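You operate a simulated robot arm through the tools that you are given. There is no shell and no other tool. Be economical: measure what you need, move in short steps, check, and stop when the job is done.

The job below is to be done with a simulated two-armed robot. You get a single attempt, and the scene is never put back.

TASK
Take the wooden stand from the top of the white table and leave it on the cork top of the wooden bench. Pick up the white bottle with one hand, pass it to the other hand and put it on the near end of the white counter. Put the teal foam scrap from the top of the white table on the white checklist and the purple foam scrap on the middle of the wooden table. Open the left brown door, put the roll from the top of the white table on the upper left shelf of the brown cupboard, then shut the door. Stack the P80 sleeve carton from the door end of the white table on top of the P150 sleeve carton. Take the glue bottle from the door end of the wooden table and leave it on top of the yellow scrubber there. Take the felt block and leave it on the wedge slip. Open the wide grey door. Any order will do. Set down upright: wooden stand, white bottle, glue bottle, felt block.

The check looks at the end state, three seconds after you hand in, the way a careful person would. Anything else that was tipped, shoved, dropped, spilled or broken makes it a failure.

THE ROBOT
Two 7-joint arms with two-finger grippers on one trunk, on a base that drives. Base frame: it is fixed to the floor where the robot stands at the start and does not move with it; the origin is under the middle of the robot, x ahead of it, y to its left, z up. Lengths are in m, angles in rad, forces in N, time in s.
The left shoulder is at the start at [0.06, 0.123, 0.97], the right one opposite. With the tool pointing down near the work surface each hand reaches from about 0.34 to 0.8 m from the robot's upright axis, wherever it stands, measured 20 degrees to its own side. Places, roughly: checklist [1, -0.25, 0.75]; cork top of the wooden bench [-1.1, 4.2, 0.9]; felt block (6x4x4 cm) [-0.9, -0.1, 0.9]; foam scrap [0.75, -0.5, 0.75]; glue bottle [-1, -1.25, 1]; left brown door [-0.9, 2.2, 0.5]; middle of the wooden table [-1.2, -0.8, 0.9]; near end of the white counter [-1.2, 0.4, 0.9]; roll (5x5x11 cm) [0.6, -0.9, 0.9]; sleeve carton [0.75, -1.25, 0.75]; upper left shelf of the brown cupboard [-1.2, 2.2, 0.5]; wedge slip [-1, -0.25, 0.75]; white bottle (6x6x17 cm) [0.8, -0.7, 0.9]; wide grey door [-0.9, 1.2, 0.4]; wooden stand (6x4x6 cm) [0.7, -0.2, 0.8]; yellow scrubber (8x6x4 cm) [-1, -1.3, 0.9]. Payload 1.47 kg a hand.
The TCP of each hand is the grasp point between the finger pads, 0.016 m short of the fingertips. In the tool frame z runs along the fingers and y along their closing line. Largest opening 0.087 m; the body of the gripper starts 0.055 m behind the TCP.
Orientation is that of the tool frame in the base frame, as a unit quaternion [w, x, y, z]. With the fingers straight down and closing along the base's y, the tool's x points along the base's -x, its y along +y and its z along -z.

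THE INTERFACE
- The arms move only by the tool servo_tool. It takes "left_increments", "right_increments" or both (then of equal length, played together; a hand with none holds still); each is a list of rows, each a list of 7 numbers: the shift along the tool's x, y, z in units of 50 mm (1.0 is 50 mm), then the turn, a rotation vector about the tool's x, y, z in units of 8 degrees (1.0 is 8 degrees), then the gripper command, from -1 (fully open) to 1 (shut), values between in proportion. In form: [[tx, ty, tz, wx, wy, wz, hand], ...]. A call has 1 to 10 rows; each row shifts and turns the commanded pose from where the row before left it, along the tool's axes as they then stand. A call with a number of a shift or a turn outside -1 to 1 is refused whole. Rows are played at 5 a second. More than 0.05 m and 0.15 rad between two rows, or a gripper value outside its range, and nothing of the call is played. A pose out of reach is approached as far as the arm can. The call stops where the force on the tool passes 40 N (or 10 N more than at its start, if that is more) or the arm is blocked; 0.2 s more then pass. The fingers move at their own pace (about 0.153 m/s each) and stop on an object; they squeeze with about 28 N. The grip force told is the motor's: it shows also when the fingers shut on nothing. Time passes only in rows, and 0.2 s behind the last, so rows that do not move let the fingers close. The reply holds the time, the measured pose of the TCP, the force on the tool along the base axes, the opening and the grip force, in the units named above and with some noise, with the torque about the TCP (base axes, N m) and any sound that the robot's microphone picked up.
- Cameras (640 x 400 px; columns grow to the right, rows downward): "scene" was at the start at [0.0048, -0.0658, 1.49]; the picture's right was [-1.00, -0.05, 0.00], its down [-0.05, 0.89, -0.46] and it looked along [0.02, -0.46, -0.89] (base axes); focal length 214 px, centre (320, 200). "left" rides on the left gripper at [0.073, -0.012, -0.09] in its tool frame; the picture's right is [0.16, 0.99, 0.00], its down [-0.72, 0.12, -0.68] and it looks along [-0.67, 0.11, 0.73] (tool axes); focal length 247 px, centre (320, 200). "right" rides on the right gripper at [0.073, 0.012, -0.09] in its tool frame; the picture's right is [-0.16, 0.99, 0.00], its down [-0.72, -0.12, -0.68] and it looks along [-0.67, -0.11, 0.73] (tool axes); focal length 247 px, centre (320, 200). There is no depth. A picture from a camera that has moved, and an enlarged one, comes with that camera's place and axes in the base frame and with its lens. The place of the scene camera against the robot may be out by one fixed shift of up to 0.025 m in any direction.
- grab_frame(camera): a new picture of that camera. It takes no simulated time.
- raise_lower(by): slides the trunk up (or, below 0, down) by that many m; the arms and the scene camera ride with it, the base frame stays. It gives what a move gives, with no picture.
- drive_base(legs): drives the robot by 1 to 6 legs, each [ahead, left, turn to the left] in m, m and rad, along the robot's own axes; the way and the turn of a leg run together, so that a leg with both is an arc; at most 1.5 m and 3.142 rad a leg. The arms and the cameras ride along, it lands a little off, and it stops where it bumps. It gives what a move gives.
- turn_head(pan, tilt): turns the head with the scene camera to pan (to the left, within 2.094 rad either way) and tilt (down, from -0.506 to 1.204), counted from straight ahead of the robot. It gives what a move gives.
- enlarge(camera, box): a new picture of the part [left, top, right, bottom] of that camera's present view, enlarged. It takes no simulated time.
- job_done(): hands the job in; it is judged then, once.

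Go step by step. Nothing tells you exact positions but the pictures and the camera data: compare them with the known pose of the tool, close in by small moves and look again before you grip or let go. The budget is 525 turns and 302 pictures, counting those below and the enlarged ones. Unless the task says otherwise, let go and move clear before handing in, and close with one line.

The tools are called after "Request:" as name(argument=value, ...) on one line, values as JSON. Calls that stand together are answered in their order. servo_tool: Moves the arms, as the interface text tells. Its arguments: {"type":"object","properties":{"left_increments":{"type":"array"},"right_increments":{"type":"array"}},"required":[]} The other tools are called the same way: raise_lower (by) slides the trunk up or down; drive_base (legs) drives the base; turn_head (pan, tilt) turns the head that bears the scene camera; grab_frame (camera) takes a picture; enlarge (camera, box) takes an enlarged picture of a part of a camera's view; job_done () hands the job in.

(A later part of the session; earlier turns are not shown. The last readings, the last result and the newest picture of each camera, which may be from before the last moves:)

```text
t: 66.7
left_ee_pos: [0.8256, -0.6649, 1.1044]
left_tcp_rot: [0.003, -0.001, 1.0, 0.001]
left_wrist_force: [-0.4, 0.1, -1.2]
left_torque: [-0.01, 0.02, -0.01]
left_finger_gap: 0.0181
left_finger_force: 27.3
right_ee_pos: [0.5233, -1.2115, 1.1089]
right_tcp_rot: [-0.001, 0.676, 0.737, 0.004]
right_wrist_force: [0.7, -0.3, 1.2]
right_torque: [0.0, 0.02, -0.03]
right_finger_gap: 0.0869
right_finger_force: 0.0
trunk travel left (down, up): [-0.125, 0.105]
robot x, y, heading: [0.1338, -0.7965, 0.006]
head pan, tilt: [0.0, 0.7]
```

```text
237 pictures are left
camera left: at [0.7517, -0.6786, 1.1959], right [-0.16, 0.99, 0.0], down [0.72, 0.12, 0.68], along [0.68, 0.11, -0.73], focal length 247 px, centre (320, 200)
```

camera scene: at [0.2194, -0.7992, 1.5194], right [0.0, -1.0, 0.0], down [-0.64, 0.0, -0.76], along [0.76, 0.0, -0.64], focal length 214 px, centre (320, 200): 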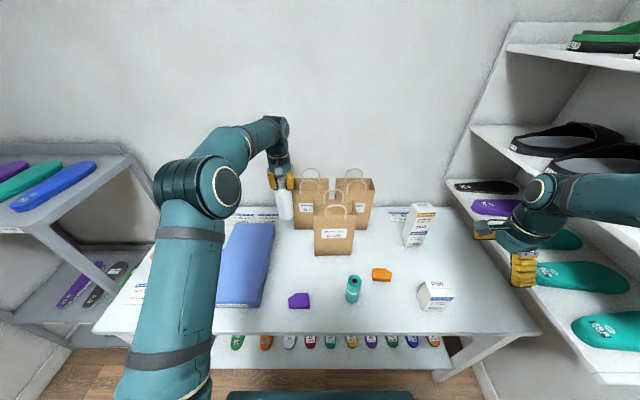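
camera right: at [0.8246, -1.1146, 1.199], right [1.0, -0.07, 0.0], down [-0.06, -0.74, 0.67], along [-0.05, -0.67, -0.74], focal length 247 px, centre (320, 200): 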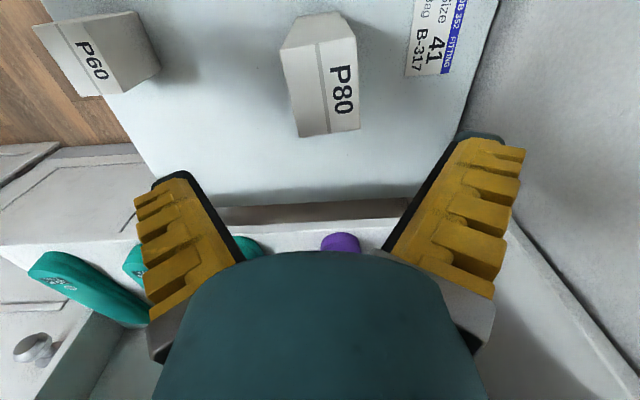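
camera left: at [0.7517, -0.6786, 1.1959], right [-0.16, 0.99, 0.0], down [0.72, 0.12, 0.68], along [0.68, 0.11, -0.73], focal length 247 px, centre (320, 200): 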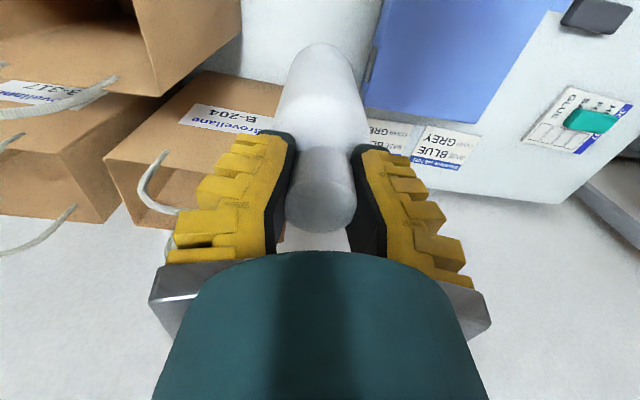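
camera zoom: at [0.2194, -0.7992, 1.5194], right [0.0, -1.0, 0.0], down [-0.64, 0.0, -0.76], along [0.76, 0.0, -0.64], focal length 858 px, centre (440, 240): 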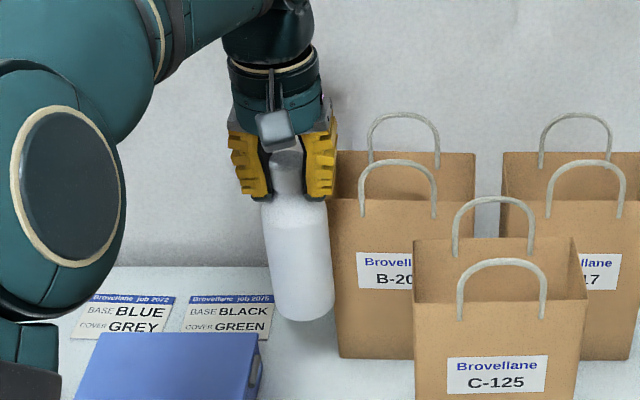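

The bottle hangs securely by its neck under the cap, base ≈0.175 m below the TCP. I bring it back to about (0.60,-0.80) while the right hand turns back to face forward.

Request:
servo_tool(left_increments=[[1, 0, 0, 0, 0, 0, 1], [1, 0, 0, 0, 0, 0, 1], [1, 0, 0, 0, 0, 0, 1], [1, 0, 0, 0, 0, 0, 1], [0.5, 0, 0, 0, 0, 0, 1], [0, -0.9, 0, 0, 0, 0, 1], [0, -0.9, 0, 0, 0, 0, 1], [0, -0.9, 0, 0, 0, 0, 1], [0, 0, 0, 0, 0, 0, 1], [0, 0, 0, 0, 0, 0, 1]], right_increments=[[0, 0, 0, 0, 0, -1, -1], [0, 0, 0, 0, 0, -1, -1], [0, 0, 0, 0, 0, -1, -1], [0, 0, 0, 0, 0, -1, -1], [0, 0, 0, 0, 0, -1, -1], [0, 0, 0, 0, 0, -1, -1], [0, 0, 0, 0, 0, -1, -1], [0, 0, 0, 0, 0, -1, -1], [0, 0, 0, 0, 0, -1, -1], [0, 0, 0, 0, 0, -1, -1]])

Request:
servo_tool(right_increments=[[0, 0, 0, 0, 0, -0.6, -1], [0, 0, 0, 0, -1, 0, -1], [0, 0, 0, 0, -1, 0, -1], [0, 0, 0, 0, -1, 0, -1], [0, 0, 0, 0, -1, 0, -1], [0, 0, 0, 0, -1, 0, -1], [0, 0, 0, 0, -1, 0, -1], [0, 0, 0, 0, -1, 0, -1], [0, 0, 0, 0, -0.5, 0, -1]])

Request:
grab_frame(camera="scene")

Request:
grab_frame(camera="right")

```text
t: 68.9
left_ee_pos: [0.5999, -0.801, 1.102]
left_tcp_rot: [0.003, -0.001, 1.0, 0.0]
left_wrist_force: [0.1, 0.3, -2.1]
left_torque: [0.04, 0.0, 0.02]
left_finger_gap: 0.0184
left_finger_force: 27.9
right_ee_pos: [0.5237, -1.2104, 1.1082]
right_tcp_rot: [0.002, 0.043, 0.999, 0.004]
right_wrist_force: [0.4, 0.9, 0.5]
right_torque: [-0.02, -0.02, 0.0]
right_finger_gap: 0.0868
right_finger_force: 0.0
trunk travel left (down, up): [-0.125, 0.105]
robot x, y, heading: [0.1328, -0.7957, 0.004]
head pan, tilt: [0.0, 0.7]
```

```text
t: 70.9
left_ee_pos: [0.6, -0.7988, 1.1005]
left_tcp_rot: [0.003, -0.001, 1.0, 0.001]
left_wrist_force: [-0.4, 0.4, -1.7]
left_torque: [0.03, 0.01, 0.02]
left_finger_gap: 0.0189
left_finger_force: 27.5
right_ee_pos: [0.5216, -1.2095, 1.108]
right_tcp_rot: [0.502, 0.004, 0.865, 0.002]
right_wrist_force: [0.1, -0.5, -0.4]
right_torque: [0.02, -0.03, 0.03]
right_finger_gap: 0.087
right_finger_force: 0.0
trunk travel left (down, up): [-0.125, 0.105]
robot x, y, heading: [0.1308, -0.8022, 0.006]
head pan, tilt: [0.0, 0.7]
```

```text
236 pictures are left
camera scene: at [0.219, -0.7994, 1.5195], right [0.0, -1.0, 0.0], down [-0.64, 0.0, -0.76], along [0.76, 0.0, -0.64], focal length 214 px, centre (320, 200)
```

scene: 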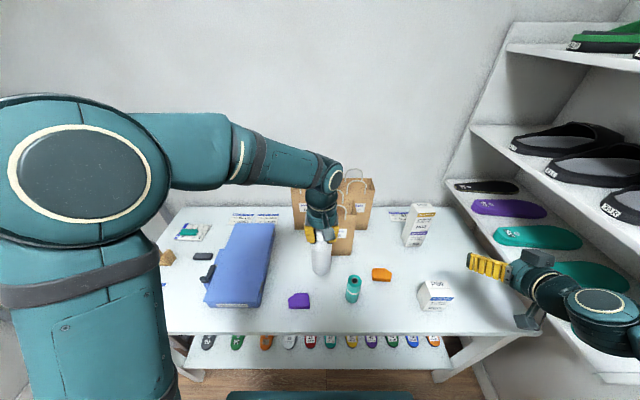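

```text
235 pictures are left
camera right: at [0.4086, -1.1981, 1.0889], right [0.08, 0.99, 0.15], down [-0.23, -0.12, 0.96], along [0.97, -0.11, 0.22], focal length 247 px, centre (320, 200)
```

right: 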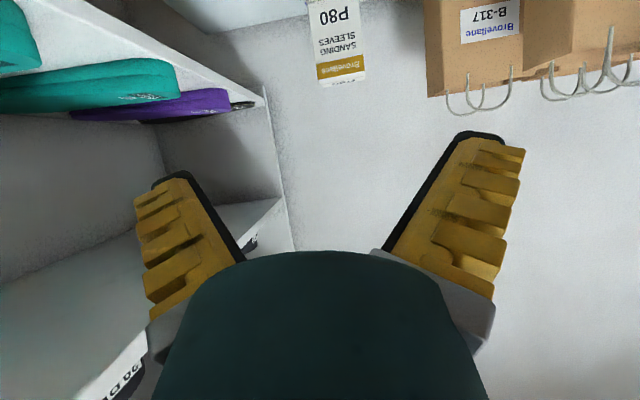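

The right hand now points forward 30° below horizontal. I bring it behind the bottle: first back and down, then left toward y≈-0.9, and look.

Request:
servo_tool(right_increments=[[0.85, 0, 0, 0, 0, 0, -1], [0.85, 0, 0, 0, 0, 0, -1], [0.77, 0, 0, 0, 0, 0, -1], [0, 1, 0, 0, 0, 0, -1], [0, 1, 0, 0, 0, 0, -1], [0, 1, 0, 0, 0, 0, -1], [0, 1, 0, 0, 0, 0, -1], [0, 1, 0, 0, 0, 0, -1], [0, 1, 0, 0, 0, 0, -1], [0, 0, 0, 0, 0, 0, -1]])

Request:
grab_frame(camera="right")

Request:
grab_frame(camera="scene")

```text
t: 73.1
left_ee_pos: [0.5987, -0.801, 1.1015]
left_tcp_rot: [0.003, -0.001, 1.0, 0.001]
left_wrist_force: [-0.3, 0.8, -2.4]
left_torque: [-0.01, -0.02, 0.02]
left_finger_gap: 0.0187
left_finger_force: 28.5
right_ee_pos: [0.6079, -1.078, 0.973]
right_tcp_rot: [0.502, 0.004, 0.865, 0.002]
right_wrist_force: [0.5, -0.6, -0.4]
right_torque: [0.01, 0.01, -0.04]
right_finger_gap: 0.0873
right_finger_force: 0.1
right hand out of reach, approached as far as the arm can: row 2, 3, 4, 5, 6, 7, 8, 9
trunk travel left (down, up): [-0.125, 0.105]
robot x, y, heading: [0.1331, -0.7979, 0.002]
head pan, tilt: [0.0, 0.7]
```

```text
234 pictures are left
camera right: at [0.4952, -1.0651, 0.9531], right [0.08, 0.99, 0.15], down [-0.23, -0.12, 0.97], along [0.97, -0.11, 0.22], focal length 247 px, centre (320, 200)
```

right: 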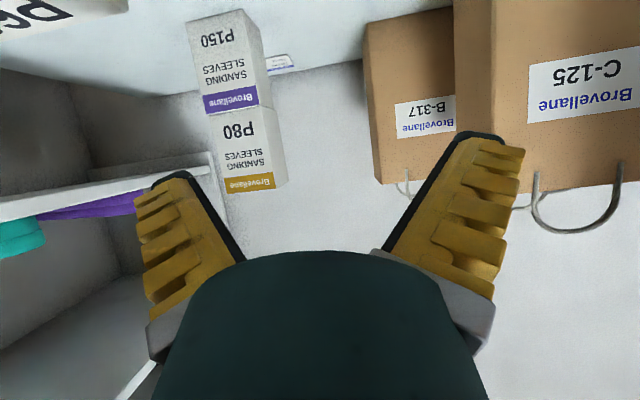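

```text
233 pictures are left
camera scene: at [0.2182, -0.7997, 1.5196], right [0.0, -1.0, 0.0], down [-0.64, 0.0, -0.77], along [0.77, 0.0, -0.64], focal length 214 px, centre (320, 200)
```

scene: 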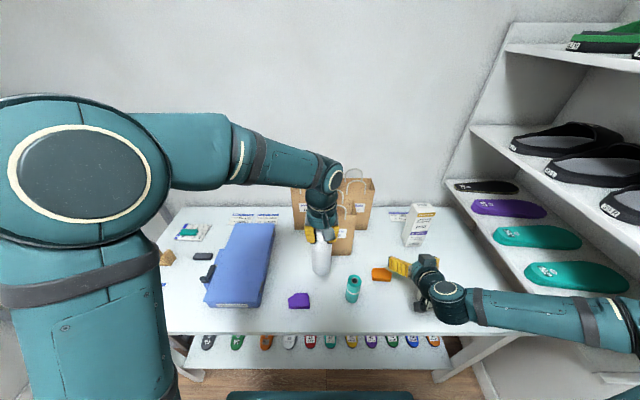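

That pose is too close in for the right arm. I'll back the robot away from the table for free space and hand over farther in front of the robot.

Request:
drive_base(legs=[[-0.3, 0, 0]])

Request:
servo_tool(left_increments=[[-0.9, 0, 0, 0, 0, 0, 1], [-0.9, 0, 0, 0, 0, 0, 1], [-0.9, 0, 0, 0, 0, 0, 1], [0, 0, 0, 0, 0, 0, 1]])

Request:
grab_frame(camera="scene")

```text
t: 75.1
left_ee_pos: [0.3018, -0.8004, 1.1022]
left_tcp_rot: [0.004, -0.001, 1.0, 0.001]
left_wrist_force: [-0.7, 0.2, -2.2]
left_torque: [0.01, 0.03, 0.03]
left_finger_gap: 0.0186
left_finger_force: 28.6
right_ee_pos: [0.3105, -1.0768, 0.9732]
right_tcp_rot: [0.503, 0.004, 0.864, 0.002]
right_wrist_force: [-0.4, 1.0, 0.2]
right_torque: [0.01, 0.0, -0.02]
right_finger_gap: 0.0867
right_finger_force: 0.0
trunk travel left (down, up): [-0.125, 0.105]
robot x, y, heading: [-0.1647, -0.7956, -0.004]
head pan, tilt: [0.0, 0.7]
```

```text
t: 76.1
left_ee_pos: [0.4357, -0.8016, 1.1028]
left_tcp_rot: [0.003, -0.002, 1.0, 0.001]
left_wrist_force: [0.1, -0.8, -2.1]
left_torque: [-0.01, -0.03, -0.02]
left_finger_gap: 0.0185
left_finger_force: 28.3
right_ee_pos: [0.3104, -1.0766, 0.9729]
right_tcp_rot: [0.502, 0.005, 0.865, 0.002]
right_wrist_force: [-0.5, -0.7, 0.0]
right_torque: [0.0, -0.01, 0.02]
right_finger_gap: 0.087
right_finger_force: 0.1
trunk travel left (down, up): [-0.125, 0.105]
robot x, y, heading: [-0.1648, -0.7994, 0.005]
head pan, tilt: [0.0, 0.7]
```

```text
232 pictures are left
camera scene: at [-0.0797, -0.7999, 1.5196], right [0.0, -1.0, 0.0], down [-0.64, 0.0, -0.77], along [0.77, 0.0, -0.64], focal length 214 px, centre (320, 200)
```

scene: 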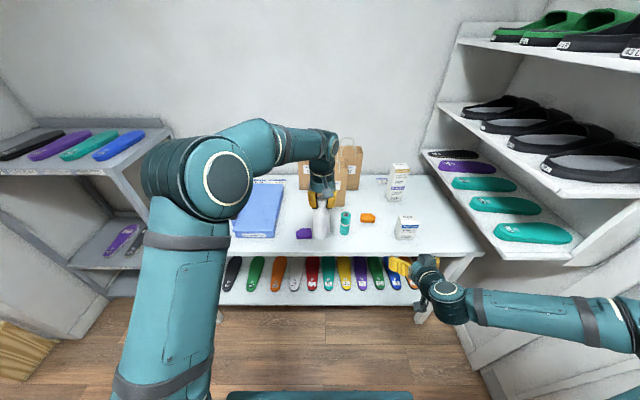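

I yaw the right hand 45° to the left so it comes at the bottle diagonally, which suits the arm better.

Request:
servo_tool(right_increments=[[0, 0, 0, -0.81, 0, -0.47, -1], [0, 0, 0, -0.81, 0, -0.47, -1], [0, 0, 0, -0.81, 0, -0.47, -1], [0, 0, 0, -0.81, 0, -0.47, -1], [0, 0, 0, -0.81, 0, -0.47, -1], [0, 0, 0, -0.81, 0, -0.47, -1], [0, 0, 0, 0, 0, 0, -1]])

```text
t: 77.7
left_ee_pos: [0.4372, -0.8018, 1.1011]
left_tcp_rot: [0.002, -0.001, 1.0, 0.001]
left_wrist_force: [-0.5, 0.5, -2.0]
left_torque: [0.01, 0.02, -0.02]
left_finger_gap: 0.0187
left_finger_force: 28.5
right_ee_pos: [0.3114, -1.0774, 0.9729]
right_tcp_rot: [0.465, -0.329, 0.8, 0.191]
right_wrist_force: [0.1, 0.5, -0.2]
right_torque: [0.01, 0.02, -0.01]
right_finger_gap: 0.087
right_finger_force: 0.1
trunk travel left (down, up): [-0.125, 0.105]
robot x, y, heading: [-0.1637, -0.7998, 0.006]
head pan, tilt: [0.0, 0.7]
```

Request:
servo_tool(right_increments=[[-0.42, 0.44, 0.51, 0, 0, 0, -1], [-0.42, 0.44, 0.51, 0, 0, 0, -1], [-0.42, 0.44, 0.51, 0, 0, 0, -1], [-0.42, 0.44, 0.51, 0, 0, 0, -1], [-0.4, 0.43, 0.5, 0, 0, 0, -1], [0, 0, 0, 0, 0, 0, -1]])

Request:
grab_frame(camera="right")

Request:
grab_frame(camera="scene")

```text
t: 79.1
left_ee_pos: [0.4361, -0.8027, 1.1012]
left_tcp_rot: [0.002, 0.0, 1.0, 0.001]
left_wrist_force: [0.3, 0.3, -2.4]
left_torque: [0.0, 0.03, -0.01]
left_finger_gap: 0.0184
left_finger_force: 28.2
right_ee_pos: [0.3497, -0.8847, 0.9998]
right_tcp_rot: [0.466, -0.327, 0.8, 0.191]
right_wrist_force: [0.6, 0.0, 0.0]
right_torque: [0.03, -0.02, 0.01]
right_finger_gap: 0.0871
right_finger_force: 0.1
trunk travel left (down, up): [-0.125, 0.105]
robot x, y, heading: [-0.1661, -0.7941, 0.006]
head pan, tilt: [0.0, 0.7]
```

```text
231 pictures are left
camera right: at [0.2615, -0.9579, 0.98], right [-0.64, 0.76, 0.14], down [-0.09, -0.25, 0.96], along [0.77, 0.6, 0.22], focal length 247 px, centre (320, 200)
```

right: 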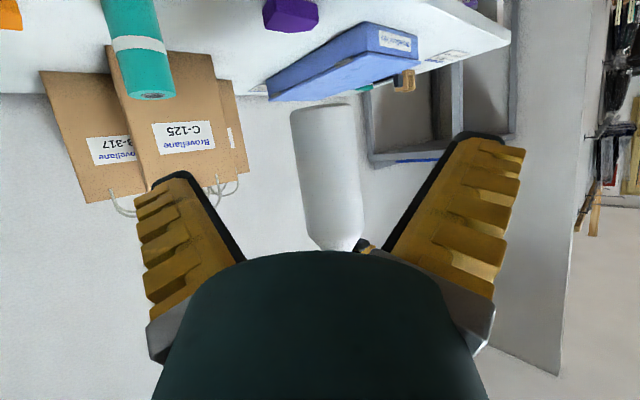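

```text
230 pictures are left
camera scene: at [-0.0789, -0.8005, 1.5195], right [0.0, -1.0, 0.0], down [-0.64, 0.0, -0.77], along [0.77, 0.0, -0.64], focal length 214 px, centre (320, 200)
```

scene: 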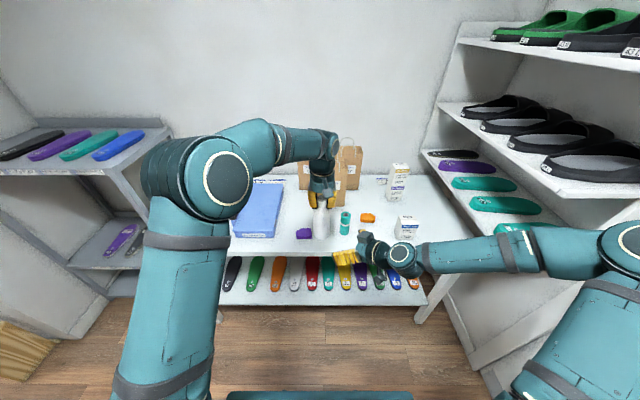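

Bottle sits squarely ahead of the right hand, axis ≈(0.437,-0.804), body z 0.95–1.05. I advance so the bottle lies between the right fingers at z≈1.01.

Request:
servo_tool(right_increments=[[-0.45, -0.03, 0.66, 0, 0, 0, -1], [-0.45, -0.03, 0.66, 0, 0, 0, -1], [-0.43, -0.02, 0.62, 0, 0, 0, -1], [0, 0, 0, 0, 0, 0, -1]])

Request:
grab_frame(camera="right")

Request:
grab_frame(camera="left")

```text
t: 80.1
left_ee_pos: [0.4368, -0.8031, 1.1014]
left_tcp_rot: [0.004, -0.001, 1.0, 0.002]
left_wrist_force: [0.9, 0.4, -1.6]
left_torque: [-0.02, 0.03, 0.0]
left_finger_gap: 0.0185
left_finger_force: 28.1
right_ee_pos: [0.4307, -0.8144, 1.0083]
right_tcp_rot: [0.466, -0.327, 0.799, 0.191]
right_wrist_force: [-1.0, 0.2, -0.3]
right_torque: [0.01, 0.04, 0.0]
right_finger_gap: 0.0869
right_finger_force: 0.1
right hand out of reach, approached as far as the arm can: row 3
trunk travel left (down, up): [-0.125, 0.105]
robot x, y, heading: [-0.1625, -0.7986, 0.006]
head pan, tilt: [0.0, 0.7]
```

```text
229 pictures are left
camera right: at [0.3436, -0.8868, 0.9887], right [-0.64, 0.76, 0.14], down [-0.08, -0.25, 0.96], along [0.76, 0.6, 0.22], focal length 247 px, centre (320, 200)
```

right: 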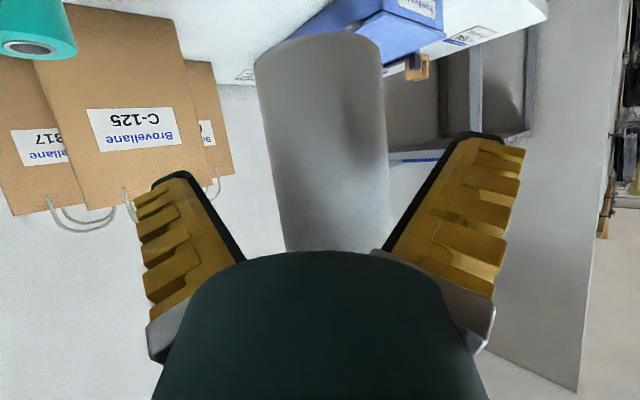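

```text
228 pictures are left
camera left: at [0.3629, -0.8157, 1.1926], right [-0.16, 0.99, 0.0], down [0.72, 0.12, 0.68], along [0.68, 0.11, -0.73], focal length 247 px, centre (320, 200)
```

left: 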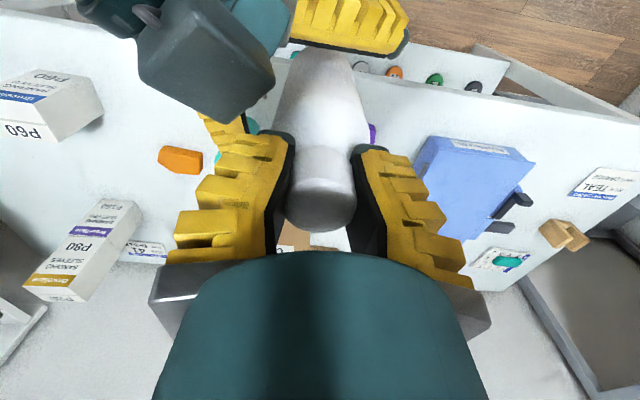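

The bottle lies between the right fingers (TCP ~1 cm short of the axis, still within the pads). I close the right hand.

Request:
servo_tool(right_increments=[[0, 0, 0, 0, 0, 0, 1], [0, 0, 0, 0, 0, 0, 1], [0, 0, 0, 0, 0, 0, 1], [0, 0, 0, 0, 0, 0, 1]])

Request:
grab_frame(camera="right")

```text
t: 81.1
left_ee_pos: [0.4374, -0.8027, 1.1023]
left_tcp_rot: [0.004, -0.001, 1.0, 0.0]
left_wrist_force: [12.6, -7.6, 0.9]
left_torque: [-0.26, -0.7, 0.07]
left_finger_gap: 0.0196
left_finger_force: 27.9
right_ee_pos: [0.4308, -0.8136, 1.0085]
right_tcp_rot: [0.466, -0.329, 0.799, 0.193]
right_wrist_force: [-12.3, 7.6, -1.8]
right_torque: [-0.47, -0.43, 0.12]
right_finger_gap: 0.0523
right_finger_force: 27.8
trunk travel left (down, up): [-0.125, 0.105]
robot x, y, heading: [-0.1666, -0.7973, 0.002]
head pan, tilt: [0.0, 0.7]
```

```text
227 pictures are left
camera right: at [0.3433, -0.8862, 0.9881], right [-0.64, 0.76, 0.14], down [-0.08, -0.25, 0.96], along [0.76, 0.61, 0.22], focal length 247 px, centre (320, 200)
```

right: 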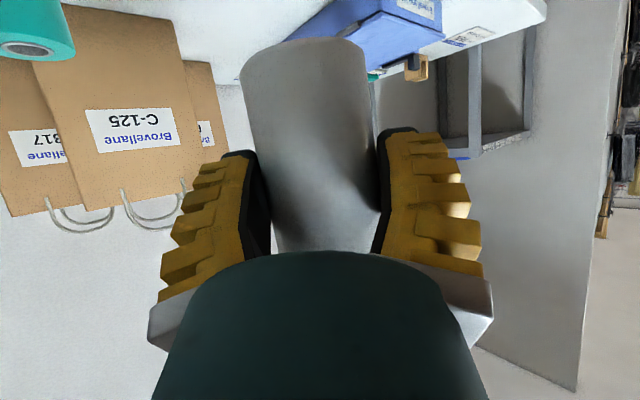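

Gripped (0.052), with ~14 N lateral tension between the hands. I shift the right hand 4 mm to relax it before releasing the left.

Request:
servo_tool(right_increments=[[0, 0.08, 0, 0, 0, 0, 1], [0, 0, 0, 0, 0, 0, 1]])

```text
t: 81.7
left_ee_pos: [0.4371, -0.8034, 1.1019]
left_tcp_rot: [0.001, 0.001, 1.0, 0.002]
left_wrist_force: [-5.6, -4.0, 7.6]
left_torque: [-0.24, 0.27, 0.0]
left_finger_gap: 0.0197
left_finger_force: 28.3
right_ee_pos: [0.4291, -0.8129, 1.0077]
right_tcp_rot: [0.465, -0.327, 0.8, 0.191]
right_wrist_force: [4.8, 3.6, -8.9]
right_torque: [-0.19, 0.31, -0.01]
right_finger_gap: 0.051
right_finger_force: 27.9
trunk travel left (down, up): [-0.125, 0.105]
robot x, y, heading: [-0.1677, -0.797, 0.005]
head pan, tilt: [0.0, 0.7]
```

Tension is low now. Opening the left hand and raising it clear.

Request:
servo_tool(left_increments=[[0, 0, 0, 0, 0, 0, -1], [0, 0, 0, 0, 0, 0, -1], [0, 0, 0, 0, 0, 0, -1], [0, 0, -0.6, 0, 0, 0, -1], [0, 0, -0.8, 0, 0, 0, -1], [0, 0, -0.8, 0, 0, 0, -1]])

Request:
grab_frame(camera="left")

Request:
grab_frame(camera="scene")

```text
t: 83.1
left_ee_pos: [0.4368, -0.802, 1.2126]
left_tcp_rot: [0.003, -0.002, 1.0, 0.001]
left_wrist_force: [0.9, -0.2, 0.1]
left_torque: [-0.04, -0.03, 0.0]
left_finger_gap: 0.0868
left_finger_force: 0.1
right_ee_pos: [0.427, -0.8126, 1.0085]
right_tcp_rot: [0.466, -0.327, 0.799, 0.191]
right_wrist_force: [-0.3, -0.2, -0.2]
right_torque: [-0.02, 0.05, 0.02]
right_finger_gap: 0.0525
right_finger_force: 27.9
trunk travel left (down, up): [-0.125, 0.105]
robot x, y, heading: [-0.1665, -0.799, -0.001]
head pan, tilt: [0.0, 0.7]
```

```text
226 pictures are left
camera left: at [0.362, -0.8144, 1.3038], right [-0.16, 0.99, 0.0], down [0.72, 0.12, 0.68], along [0.68, 0.11, -0.73], focal length 247 px, centre (320, 200)
```

left: 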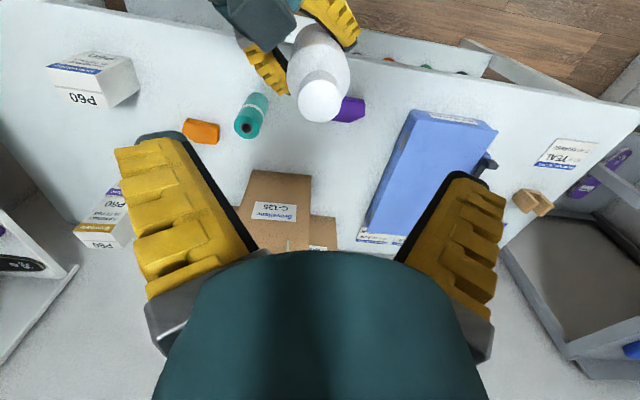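

```text
225 pictures are left
camera scene: at [-0.079, -0.8002, 1.5195], right [0.0, -1.0, 0.0], down [-0.64, 0.0, -0.77], along [0.77, 0.0, -0.64], focal length 214 px, centre (320, 200)
```

scene: 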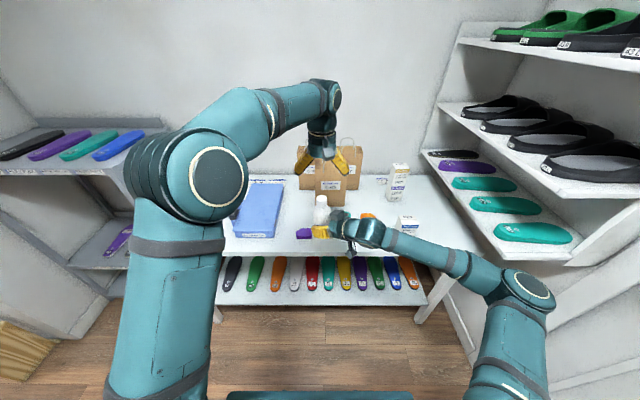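

The handover worked: the bottle is upright in the right hand. Now I move the bottle aside, turn the left hand 90°, and drive forward for the purple scrap near (0.56,-0.72).

Request:
servo_tool(right_increments=[[0.17, -0.62, -0.62, 0, 0, 0, 1], [0.17, -0.62, -0.62, 0, 0, 0, 1], [0.17, -0.62, -0.62, 0, 0, 0, 1], [0.17, -0.62, -0.62, 0, 0, 0, 1], [0.17, -0.62, -0.62, 0, 0, 0, 1], [0, 0, 0, 0, 0, 0, 1], [0, 0, 0, 0, 0, 0, 1], [0, 0, 0, 0, 0, 0, 1], [0, 0, 0, 0, 0, 0, 1], [0, 0, 0, 0, 0, 0, 1]], left_increments=[[0, 0, 0, 0, 0, 1, -1], [0, 0, 0, 0, 0, 1, -1], [0, 0, 0, 0, 0, 1, -1], [0, 0, 0, 0, 0, 1, -1], [0, 0, 0, 0, 0, 1, -1], [0, 0, 0.5, 0, 0, 1, -1], [0, 0, 0.5, 0, 0, 1, -1], [0, 0, 0.5, 0, 0, 1, -1], [0, 0, 0.5, 0, 0, 1, -1], [0, 0, 0.5, 0, 0, 1, -1]])

Request:
servo_tool(left_increments=[[0.5, 0, 0, 0, 0, 1, -1], [0.5, 0, 0, 0, 0, 0.25, -1], [0, 0, 0, 0, 0, 0, -1]])

Request:
drive_base(legs=[[0.15, 0, 0]])

Request:
grab_frame(camera="left")

Request:
grab_frame(camera="scene")

```text
t: 85.3
left_ee_pos: [0.4359, -0.7993, 1.0873]
left_tcp_rot: [0.001, 0.643, 0.766, 0.003]
left_wrist_force: [0.7, 0.3, 0.7]
left_torque: [-0.01, 0.01, 0.02]
left_finger_gap: 0.0871
left_finger_force: 0.1
right_ee_pos: [0.4259, -1.0296, 1.05]
right_tcp_rot: [0.465, -0.328, 0.8, 0.192]
right_wrist_force: [0.6, -0.3, -2.8]
right_torque: [-0.04, 0.01, 0.01]
right_finger_gap: 0.052
right_finger_force: 28.1
trunk travel left (down, up): [-0.125, 0.105]
robot x, y, heading: [-0.1683, -0.7985, 0.004]
head pan, tilt: [0.0, 0.7]
```

```text
t: 86.1
left_ee_pos: [0.4308, -0.7511, 1.0874]
left_tcp_rot: [0.001, 0.707, 0.707, 0.002]
left_wrist_force: [0.2, -0.3, 0.0]
left_torque: [-0.01, 0.04, 0.02]
left_finger_gap: 0.0869
left_finger_force: 0.1
right_ee_pos: [0.4264, -1.0302, 1.049]
right_tcp_rot: [0.466, -0.327, 0.799, 0.191]
right_wrist_force: [-0.6, 0.0, -2.1]
right_torque: [-0.05, -0.02, -0.04]
right_finger_gap: 0.0514
right_finger_force: 28.2
trunk travel left (down, up): [-0.125, 0.105]
robot x, y, heading: [-0.1664, -0.7974, 0.002]
head pan, tilt: [0.0, 0.7]
```

```text
t: 87.5
left_ee_pos: [0.5805, -0.7527, 1.0868]
left_tcp_rot: [0.001, 0.708, 0.706, 0.002]
left_wrist_force: [-0.5, 0.4, 0.7]
left_torque: [0.01, 0.06, 0.01]
left_finger_gap: 0.0865
left_finger_force: 0.1
right_ee_pos: [0.5755, -1.0329, 1.0483]
right_tcp_rot: [0.465, -0.327, 0.8, 0.191]
right_wrist_force: [0.0, 0.5, -2.3]
right_torque: [0.0, 0.01, 0.02]
right_finger_gap: 0.0515
right_finger_force: 27.9
trunk travel left (down, up): [-0.125, 0.105]
robot x, y, heading: [-0.0163, -0.7962, 0.001]
head pan, tilt: [0.0, 0.7]
```

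```text
224 pictures are left
camera left: at [0.569, -0.6809, 1.1781], right [0.99, 0.16, 0.01], down [0.11, -0.73, 0.68], along [0.11, -0.67, -0.73], focal length 247 px, centre (320, 200)
```

left: 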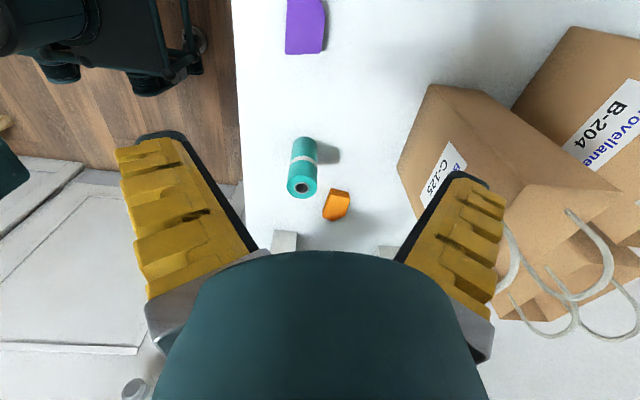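

```text
223 pictures are left
camera scene: at [0.0715, -0.8004, 1.5193], right [0.0, -1.0, 0.0], down [-0.65, 0.0, -0.76], along [0.76, 0.0, -0.65], focal length 214 px, centre (320, 200)
```

scene: 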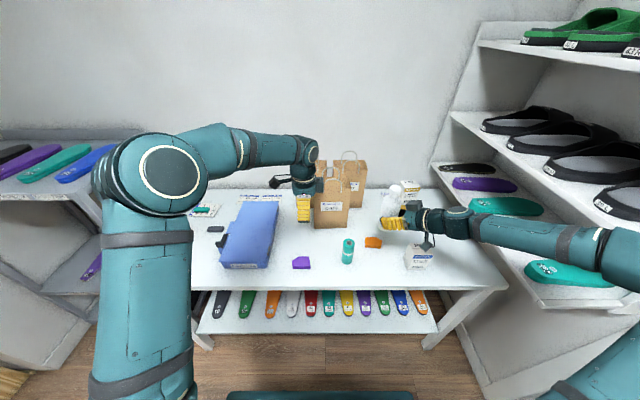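

Purple scrap's far edge is at y≈-0.76, x≈0.564. I move over it and lower to 0.90 for a look.

Request:
servo_tool(left_increments=[[0.7, -0.33, 0, 0, 0, 0, -1], [0, 0, 0.95, 0, 0, 0, -1], [0, 0, 0.95, 0, 0, 0, -1], [0, 0, 0.95, 0, 0, 0, -1], [0, 0, 0.75, 0, 0, 0, -1], [0, 0, 0, 0, 0, 0, -1]])

Request:
grab_frame(camera="left")

```text
t: 88.9
left_ee_pos: [0.5681, -0.7172, 0.9081]
left_tcp_rot: [0.001, 0.708, 0.706, 0.003]
left_wrist_force: [-0.1, 0.0, 0.3]
left_torque: [-0.01, -0.03, -0.03]
left_finger_gap: 0.087
left_finger_force: 0.1
right_ee_pos: [0.5737, -1.0326, 1.0487]
right_tcp_rot: [0.466, -0.326, 0.8, 0.192]
right_wrist_force: [-0.2, 0.5, -2.2]
right_torque: [-0.05, 0.0, -0.01]
right_finger_gap: 0.0517
right_finger_force: 27.6
trunk travel left (down, up): [-0.125, 0.105]
robot x, y, heading: [-0.0169, -0.7946, -0.003]
head pan, tilt: [0.0, 0.7]
```

```text
222 pictures are left
camera left: at [0.555, -0.6449, 0.9989], right [0.99, 0.16, 0.01], down [0.11, -0.73, 0.68], along [0.11, -0.67, -0.73], focal length 247 px, centre (320, 200)
```

left: 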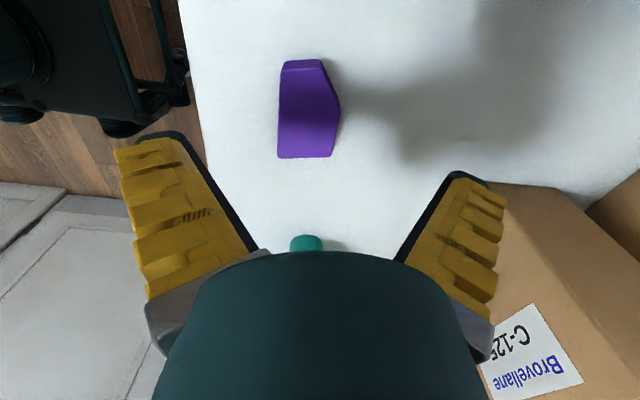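

Centre (0.559,-0.727). Adjust, descend to 0.81 and grip.

Request:
servo_tool(left_increments=[[-0.2, -0.17, 0.3, 0, 0, 0, -1], [0, 0, 0.8, 0, 0, 0, -1], [0, 0, 0.7, 0, 0, 0, -1], [0, 0, 0.15, 0, 0, 0, -1], [0, 0, 0, 0, 0, 0, -1], [0, 0, 0, 0, 0, 0, 1], [0, 0, 0, 0, 0, 0, 1], [0, 0, 0, 0, 0, 0, 1]])

Request:
grab_frame(camera="left")

```text
t: 90.7
left_ee_pos: [0.5548, -0.727, 0.8142]
left_tcp_rot: [0.003, 0.708, 0.706, 0.004]
left_wrist_force: [-17.3, 2.8, 35.4]
left_torque: [0.01, 0.95, -0.06]
left_finger_gap: 0.0449
left_finger_force: 30.6
right_ee_pos: [0.5693, -1.0325, 1.0503]
right_tcp_rot: [0.466, -0.327, 0.8, 0.19]
right_wrist_force: [-0.3, -0.4, -1.5]
right_torque: [-0.02, 0.07, 0.0]
right_finger_gap: 0.0517
right_finger_force: 27.8
trunk travel left (down, up): [-0.125, 0.105]
robot x, y, heading: [-0.0136, -0.7964, 0.003]
head pan, tilt: [0.0, 0.7]
stopped in row 8 (left hand): the force on the tool passed its limit at 41 N (the readings are from after the stop); the commanded pose is now the measured one
```

```text
221 pictures are left
camera left: at [0.5415, -0.6558, 0.9065], right [0.99, 0.16, 0.01], down [0.11, -0.73, 0.68], along [0.11, -0.67, -0.73], focal length 247 px, centre (320, 200)
```

left: 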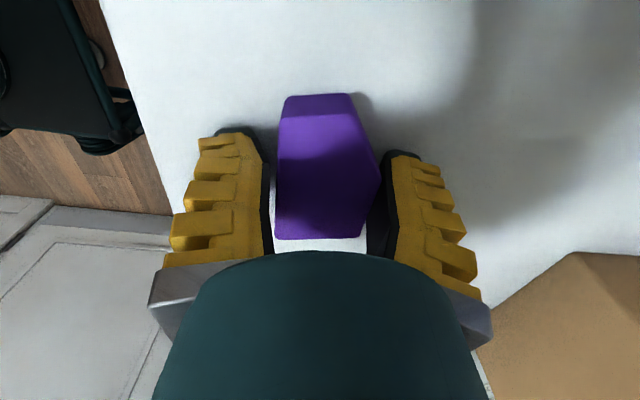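

The scrap is between the fingers with the tips pressing on the table. I lift slightly while closing.

Request:
servo_tool(left_increments=[[0, 0, -0.08, 0, 0, 0, 1], [0, 0, 0, 0, 0, 0, 1], [0, 0, 0, 0, 0, 0, 1], [0, 0, -0.6, 0, 0, 0, 1], [0, 0, -0.6, 0, 0, 0, 1]])

Request:
grab_frame(camera="left")

```text
t: 91.9
left_ee_pos: [0.5564, -0.728, 0.8746]
left_tcp_rot: [0.002, 0.708, 0.706, 0.003]
left_wrist_force: [0.3, -0.2, -0.2]
left_torque: [0.01, 0.0, 0.02]
left_finger_gap: 0.0409
left_finger_force: 28.7
right_ee_pos: [0.573, -1.0316, 1.0493]
right_tcp_rot: [0.465, -0.326, 0.8, 0.191]
right_wrist_force: [0.4, 0.0, -2.7]
right_torque: [0.0, 0.03, 0.03]
right_finger_gap: 0.0513
right_finger_force: 27.7
trunk travel left (down, up): [-0.125, 0.105]
robot x, y, heading: [-0.0194, -0.7927, 0.0]
head pan, tilt: [0.0, 0.7]
```

```text
220 pictures are left
camera left: at [0.544, -0.6556, 0.9666], right [0.99, 0.16, 0.01], down [0.11, -0.73, 0.68], along [0.11, -0.67, -0.73], focal length 247 px, centre (320, 200)
```

left: 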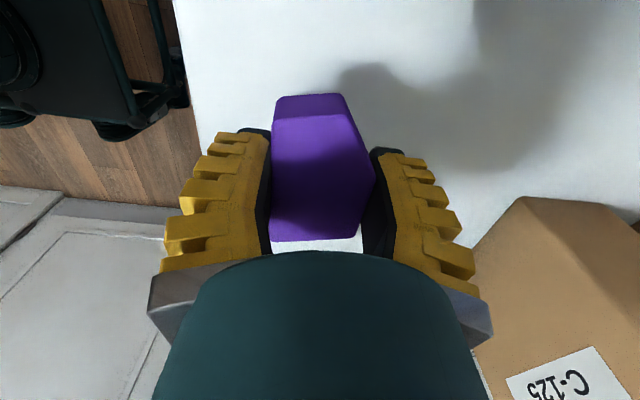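

Purple is held. I raise and retract both hands, back off into the aisle, and turn to face the wooden table.

Request:
servo_tool(left_increments=[[0, 0, -1, 0, 0, 0, 1], [0, 0, -1, 0, 0, 0, 1], [0, 0, -1, 0, 0, 0, 1], [0, 0, -1, 0, 0, 0, 1], [0, -1, 0, 0, 0, 0, 1], [0, -1, 0, 0, 0, 0, 1], [0, -0.6, 0, 0, 0, 0, 1]], right_increments=[[0.06, 0.47, -0.51, 0, 0, 0, 1], [0.06, 0.47, -0.51, 0, 0, 0, 1], [0.06, 0.47, -0.51, 0, 0, 0, 1], [0, 0, 0, 0, 0, 0, 1], [0, 0, 0, 0, 0, 0, 1], [0, 0, 0, 0, 0, 0, 1], [0, 0, 0, 0, 0, 0, 1]])

Request:
drive_base(legs=[[-0.17, 0, 0], [0, 0.4, 0], [0, 0, -1.5708]])

Request:
turn_head(pan=0, tilt=0.8)

Request:
grab_frame(camera="scene")

```text
t: 93.5
left_ee_pos: [0.4243, -0.7282, 1.0778]
left_tcp_rot: [0.002, 0.708, 0.706, 0.003]
left_wrist_force: [0.0, -1.4, -1.5]
left_torque: [0.0, -0.01, 0.01]
left_finger_gap: 0.0407
left_finger_force: 28.1
right_ee_pos: [0.4732, -1.032, 1.0783]
right_tcp_rot: [0.466, -0.327, 0.799, 0.191]
right_wrist_force: [-1.3, 0.1, -2.4]
right_torque: [-0.01, 0.04, -0.01]
right_finger_gap: 0.0514
right_finger_force: 28.4
trunk travel left (down, up): [-0.125, 0.105]
robot x, y, heading: [-0.016, -0.7979, -0.001]
head pan, tilt: [0.0, 0.7]
```

```text
t: 102.5
left_ee_pos: [-0.1259, -0.839, 1.0786]
left_tcp_rot: [0.004, 1.0, -0.009, 0.0]
left_wrist_force: [0.0, -0.2, -0.7]
left_torque: [-0.02, 0.0, 0.04]
left_finger_gap: 0.0407
left_finger_force: 27.7
right_ee_pos: [-0.4303, -0.882, 1.079]
right_tcp_rot: [0.464, 0.339, 0.795, -0.197]
right_wrist_force: [0.4, -0.9, -1.7]
right_torque: [0.02, 0.03, -0.03]
right_finger_gap: 0.0503
right_finger_force: 28.4
trunk travel left (down, up): [-0.125, 0.105]
robot x, y, heading: [-0.191, -0.3945, -1.586]
head pan, tilt: [0.0, 0.7]
```

```text
t: 103.2
left_ee_pos: [-0.1257, -0.8384, 1.0785]
left_tcp_rot: [0.004, 1.0, -0.009, 0.001]
left_wrist_force: [-0.7, -0.5, 0.3]
left_torque: [-0.02, 0.01, 0.02]
left_finger_gap: 0.0405
left_finger_force: 27.7
right_ee_pos: [-0.4287, -0.8822, 1.0787]
right_tcp_rot: [0.462, 0.341, 0.794, -0.198]
right_wrist_force: [0.2, -0.2, -2.0]
right_torque: [0.0, 0.05, 0.01]
right_finger_gap: 0.0507
right_finger_force: 27.9
trunk travel left (down, up): [-0.125, 0.105]
robot x, y, heading: [-0.1893, -0.3934, -1.582]
head pan, tilt: [0.0, 0.799]
```

```text
219 pictures are left
camera scene: at [-0.1984, -0.4877, 1.5113], right [-1.0, 0.02, 0.0], down [0.01, 0.72, -0.7], along [-0.01, -0.7, -0.72], focal length 214 px, centre (320, 200)
```

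scene: 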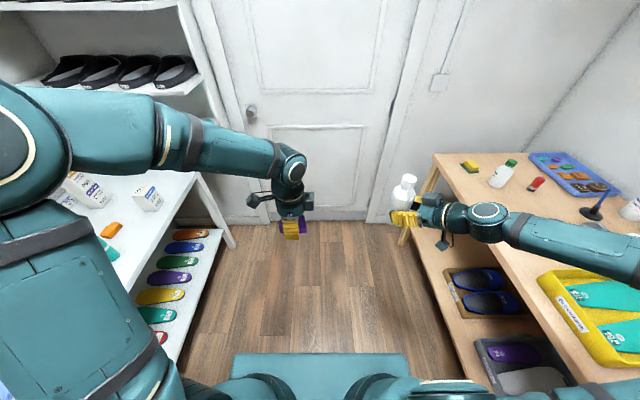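

Both items are safe. I turn the rest of the way to face the wooden table and look it over.

Request:
drive_base(legs=[[0, 0.08, 0], [0, 0, -1.56]])

Request:
turn_head(pan=0.3, tilt=0.8)

Request:
grab_frame(camera="scene")

Request:
turn_head(pan=-0.5, tilt=0.8)

Request:
grab_frame(camera="scene")

```text
t: 108.3
left_ee_pos: [-0.5512, -0.4711, 1.0784]
left_tcp_rot: [0.003, 0.71, -0.704, -0.002]
left_wrist_force: [0.1, -0.4, -0.3]
left_torque: [-0.02, 0.02, 0.01]
left_finger_gap: 0.0407
left_finger_force: 27.5
right_ee_pos: [-0.6003, -0.1683, 1.0791]
right_tcp_rot: [0.193, 0.798, 0.331, -0.464]
right_wrist_force: [-0.5, -0.2, -3.1]
right_torque: [0.03, -0.05, -0.01]
right_finger_gap: 0.0494
right_finger_force: 28.4
trunk travel left (down, up): [-0.125, 0.105]
robot x, y, heading: [-0.1087, -0.3945, -3.128]
head pan, tilt: [0.0, 0.799]
```

```text
t: 109.1
left_ee_pos: [-0.5511, -0.471, 1.0776]
left_tcp_rot: [0.003, 0.71, -0.704, -0.002]
left_wrist_force: [-1.5, -0.1, -0.7]
left_torque: [0.0, -0.05, 0.01]
left_finger_gap: 0.0406
left_finger_force: 28.1
right_ee_pos: [-0.6007, -0.1666, 1.078]
right_tcp_rot: [0.193, 0.798, 0.331, -0.464]
right_wrist_force: [0.3, -0.4, -2.0]
right_torque: [0.03, -0.02, -0.01]
right_finger_gap: 0.0497
right_finger_force: 27.5
trunk travel left (down, up): [-0.125, 0.105]
robot x, y, heading: [-0.1082, -0.3965, -3.132]
head pan, tilt: [0.3, 0.799]
```

```text
218 pictures are left
camera scene: at [-0.2041, -0.4227, 1.5112], right [-0.31, 0.95, 0.0], down [0.68, 0.22, -0.7], along [-0.66, -0.21, -0.72], focal length 214 px, centre (320, 200)
```

scene: 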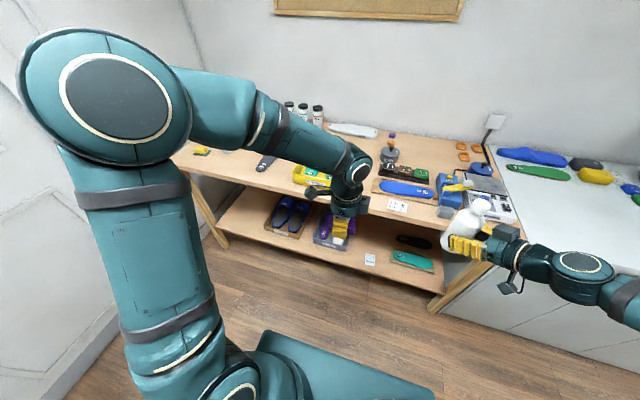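

```text
t: 110.2
left_ee_pos: [-0.5507, -0.4706, 1.078]
left_tcp_rot: [0.003, 0.71, -0.704, -0.002]
left_wrist_force: [-0.6, 1.5, 0.3]
left_torque: [-0.02, 0.02, 0.0]
left_finger_gap: 0.0408
left_finger_force: 27.9
right_ee_pos: [-0.601, -0.1673, 1.0787]
right_tcp_rot: [0.193, 0.798, 0.331, -0.465]
right_wrist_force: [-1.2, -0.3, -2.9]
right_torque: [0.0, 0.01, -0.05]
right_finger_gap: 0.0492
right_finger_force: 28.5
trunk travel left (down, up): [-0.125, 0.105]
robot x, y, heading: [-0.1101, -0.3916, -3.133]
head pan, tilt: [-0.499, 0.799]
```

```text
217 pictures are left
camera scene: at [-0.1985, -0.3603, 1.5112], right [0.47, 0.88, 0.0], down [0.63, -0.34, -0.7], along [-0.62, 0.33, -0.72], focal length 214 px, centre (320, 200)
```

scene: 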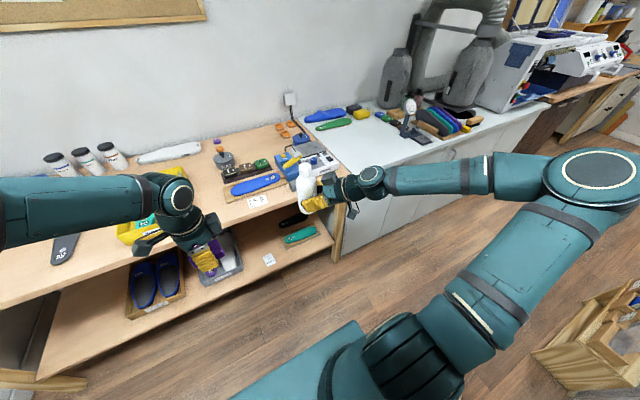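

I zoom in on the wooden table and counter to pick free spots.

Request:
enlarge(camera="scene", box=[210, 80, 480, 240])

Request:
turn_head(pan=0.6, tilt=0.7)

Request:
grab_frame(camera="scene")

Request:
grab_frame(camera="left")

```text
2.37 times, centred on (345, 160) of scene
camera zoom: at [-0.1985, -0.3603, 1.5112], right [0.47, 0.88, 0.0], down [0.63, -0.34, -0.7], along [-0.62, 0.33, -0.72], focal length 508 px, centre (261, 295)
```

zoom: 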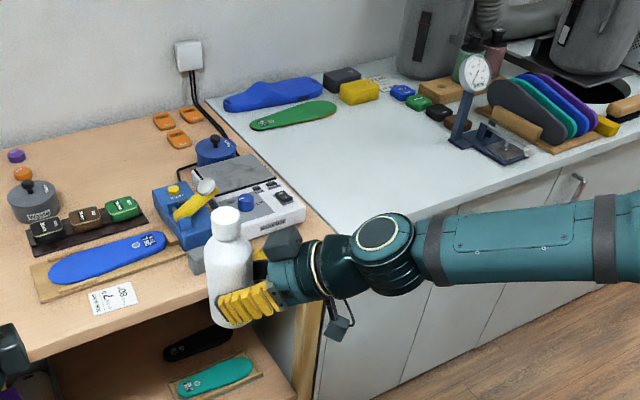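

```text
t: 111.5
left_ee_pos: [-0.5515, -0.4705, 1.0786]
left_tcp_rot: [0.004, 0.71, -0.704, -0.002]
left_wrist_force: [0.8, -0.4, -0.5]
left_torque: [0.03, 0.02, -0.02]
left_finger_gap: 0.0404
left_finger_force: 28.1
right_ee_pos: [-0.6014, -0.168, 1.0794]
right_tcp_rot: [0.194, 0.799, 0.332, -0.463]
right_wrist_force: [0.1, -0.1, -2.5]
right_torque: [0.01, 0.01, -0.02]
right_finger_gap: 0.0494
right_finger_force: 28.4
trunk travel left (down, up): [-0.125, 0.105]
robot x, y, heading: [-0.105, -0.3968, -3.131]
head pan, tilt: [0.6, 0.7]
```

```text
215 pictures are left
camera scene: at [-0.1969, -0.4468, 1.5195], right [-0.57, 0.82, 0.0], down [0.53, 0.37, -0.76], along [-0.63, -0.44, -0.64], focal length 214 px, centre (320, 200)
```

scene: 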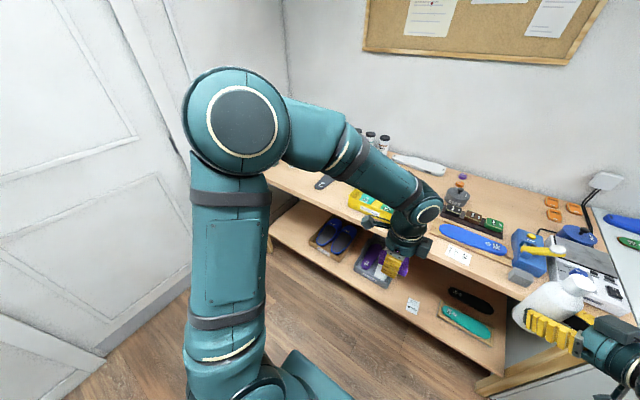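

```text
214 pictures are left
camera left: at [-0.5384, -0.5443, 1.1691], right [-0.99, -0.17, 0.01], down [-0.12, 0.72, 0.68], along [-0.12, 0.67, -0.73], focal length 247 px, centre (320, 200)
```

left: 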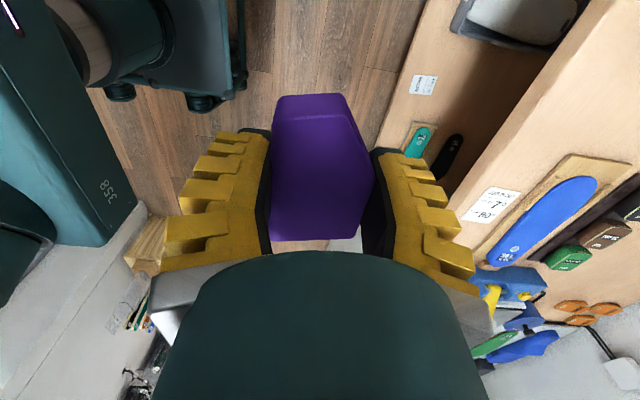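

I need to identify the felt block and the wedge slip; zooming in on that area.

Request:
turn_head(pan=-0.3, tilt=0.75)

Request:
grab_frame(camera="scene")

Request:
enlarge(camera="scene", box=[230, 120, 370, 230])

```text
t: 112.8
left_ee_pos: [-0.5516, -0.4703, 1.0777]
left_tcp_rot: [0.003, 0.71, -0.704, -0.002]
left_wrist_force: [0.3, 0.1, -0.5]
left_torque: [0.0, 0.0, 0.0]
left_finger_gap: 0.0406
left_finger_force: 27.6
right_ee_pos: [-0.6018, -0.1686, 1.0785]
right_tcp_rot: [0.194, 0.798, 0.331, -0.464]
right_wrist_force: [0.0, 0.6, -2.1]
right_torque: [0.02, -0.03, -0.03]
right_finger_gap: 0.0494
right_finger_force: 28.1
trunk travel left (down, up): [-0.125, 0.105]
robot x, y, heading: [-0.1092, -0.3995, -3.126]
head pan, tilt: [-0.3, 0.75]
```

```text
213 pictures are left
camera scene: at [-0.2067, -0.3745, 1.5152], right [0.28, 0.96, 0.0], down [0.65, -0.19, -0.73], along [-0.7, 0.21, -0.68], focal length 214 px, centre (320, 200)
```

scene: 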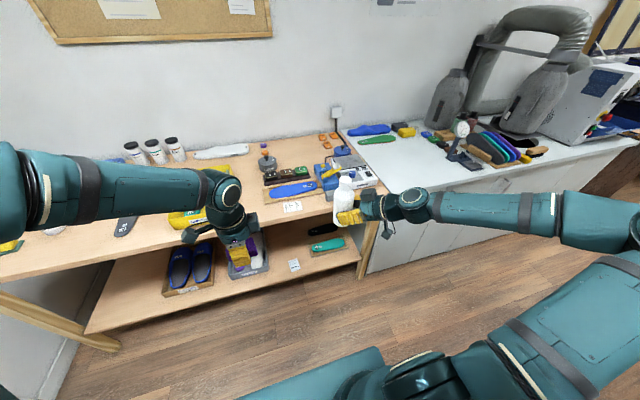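

```text
3.64 times, centred on (300, 175) of scene
camera zoom: at [-0.2067, -0.3745, 1.5152], right [0.28, 0.96, 0.0], down [0.65, -0.19, -0.73], along [-0.7, 0.21, -0.68], focal length 780 px, centre (393, 291)
```

zoom: 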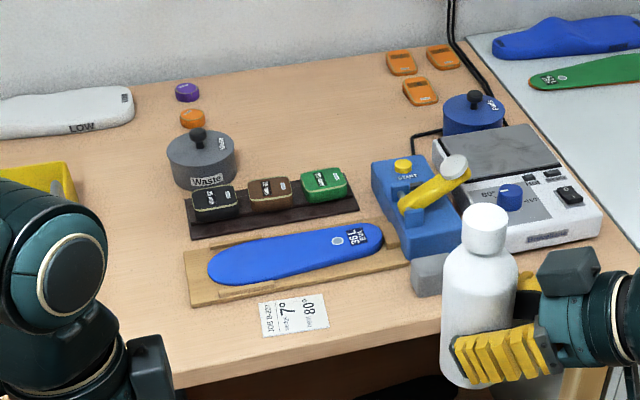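

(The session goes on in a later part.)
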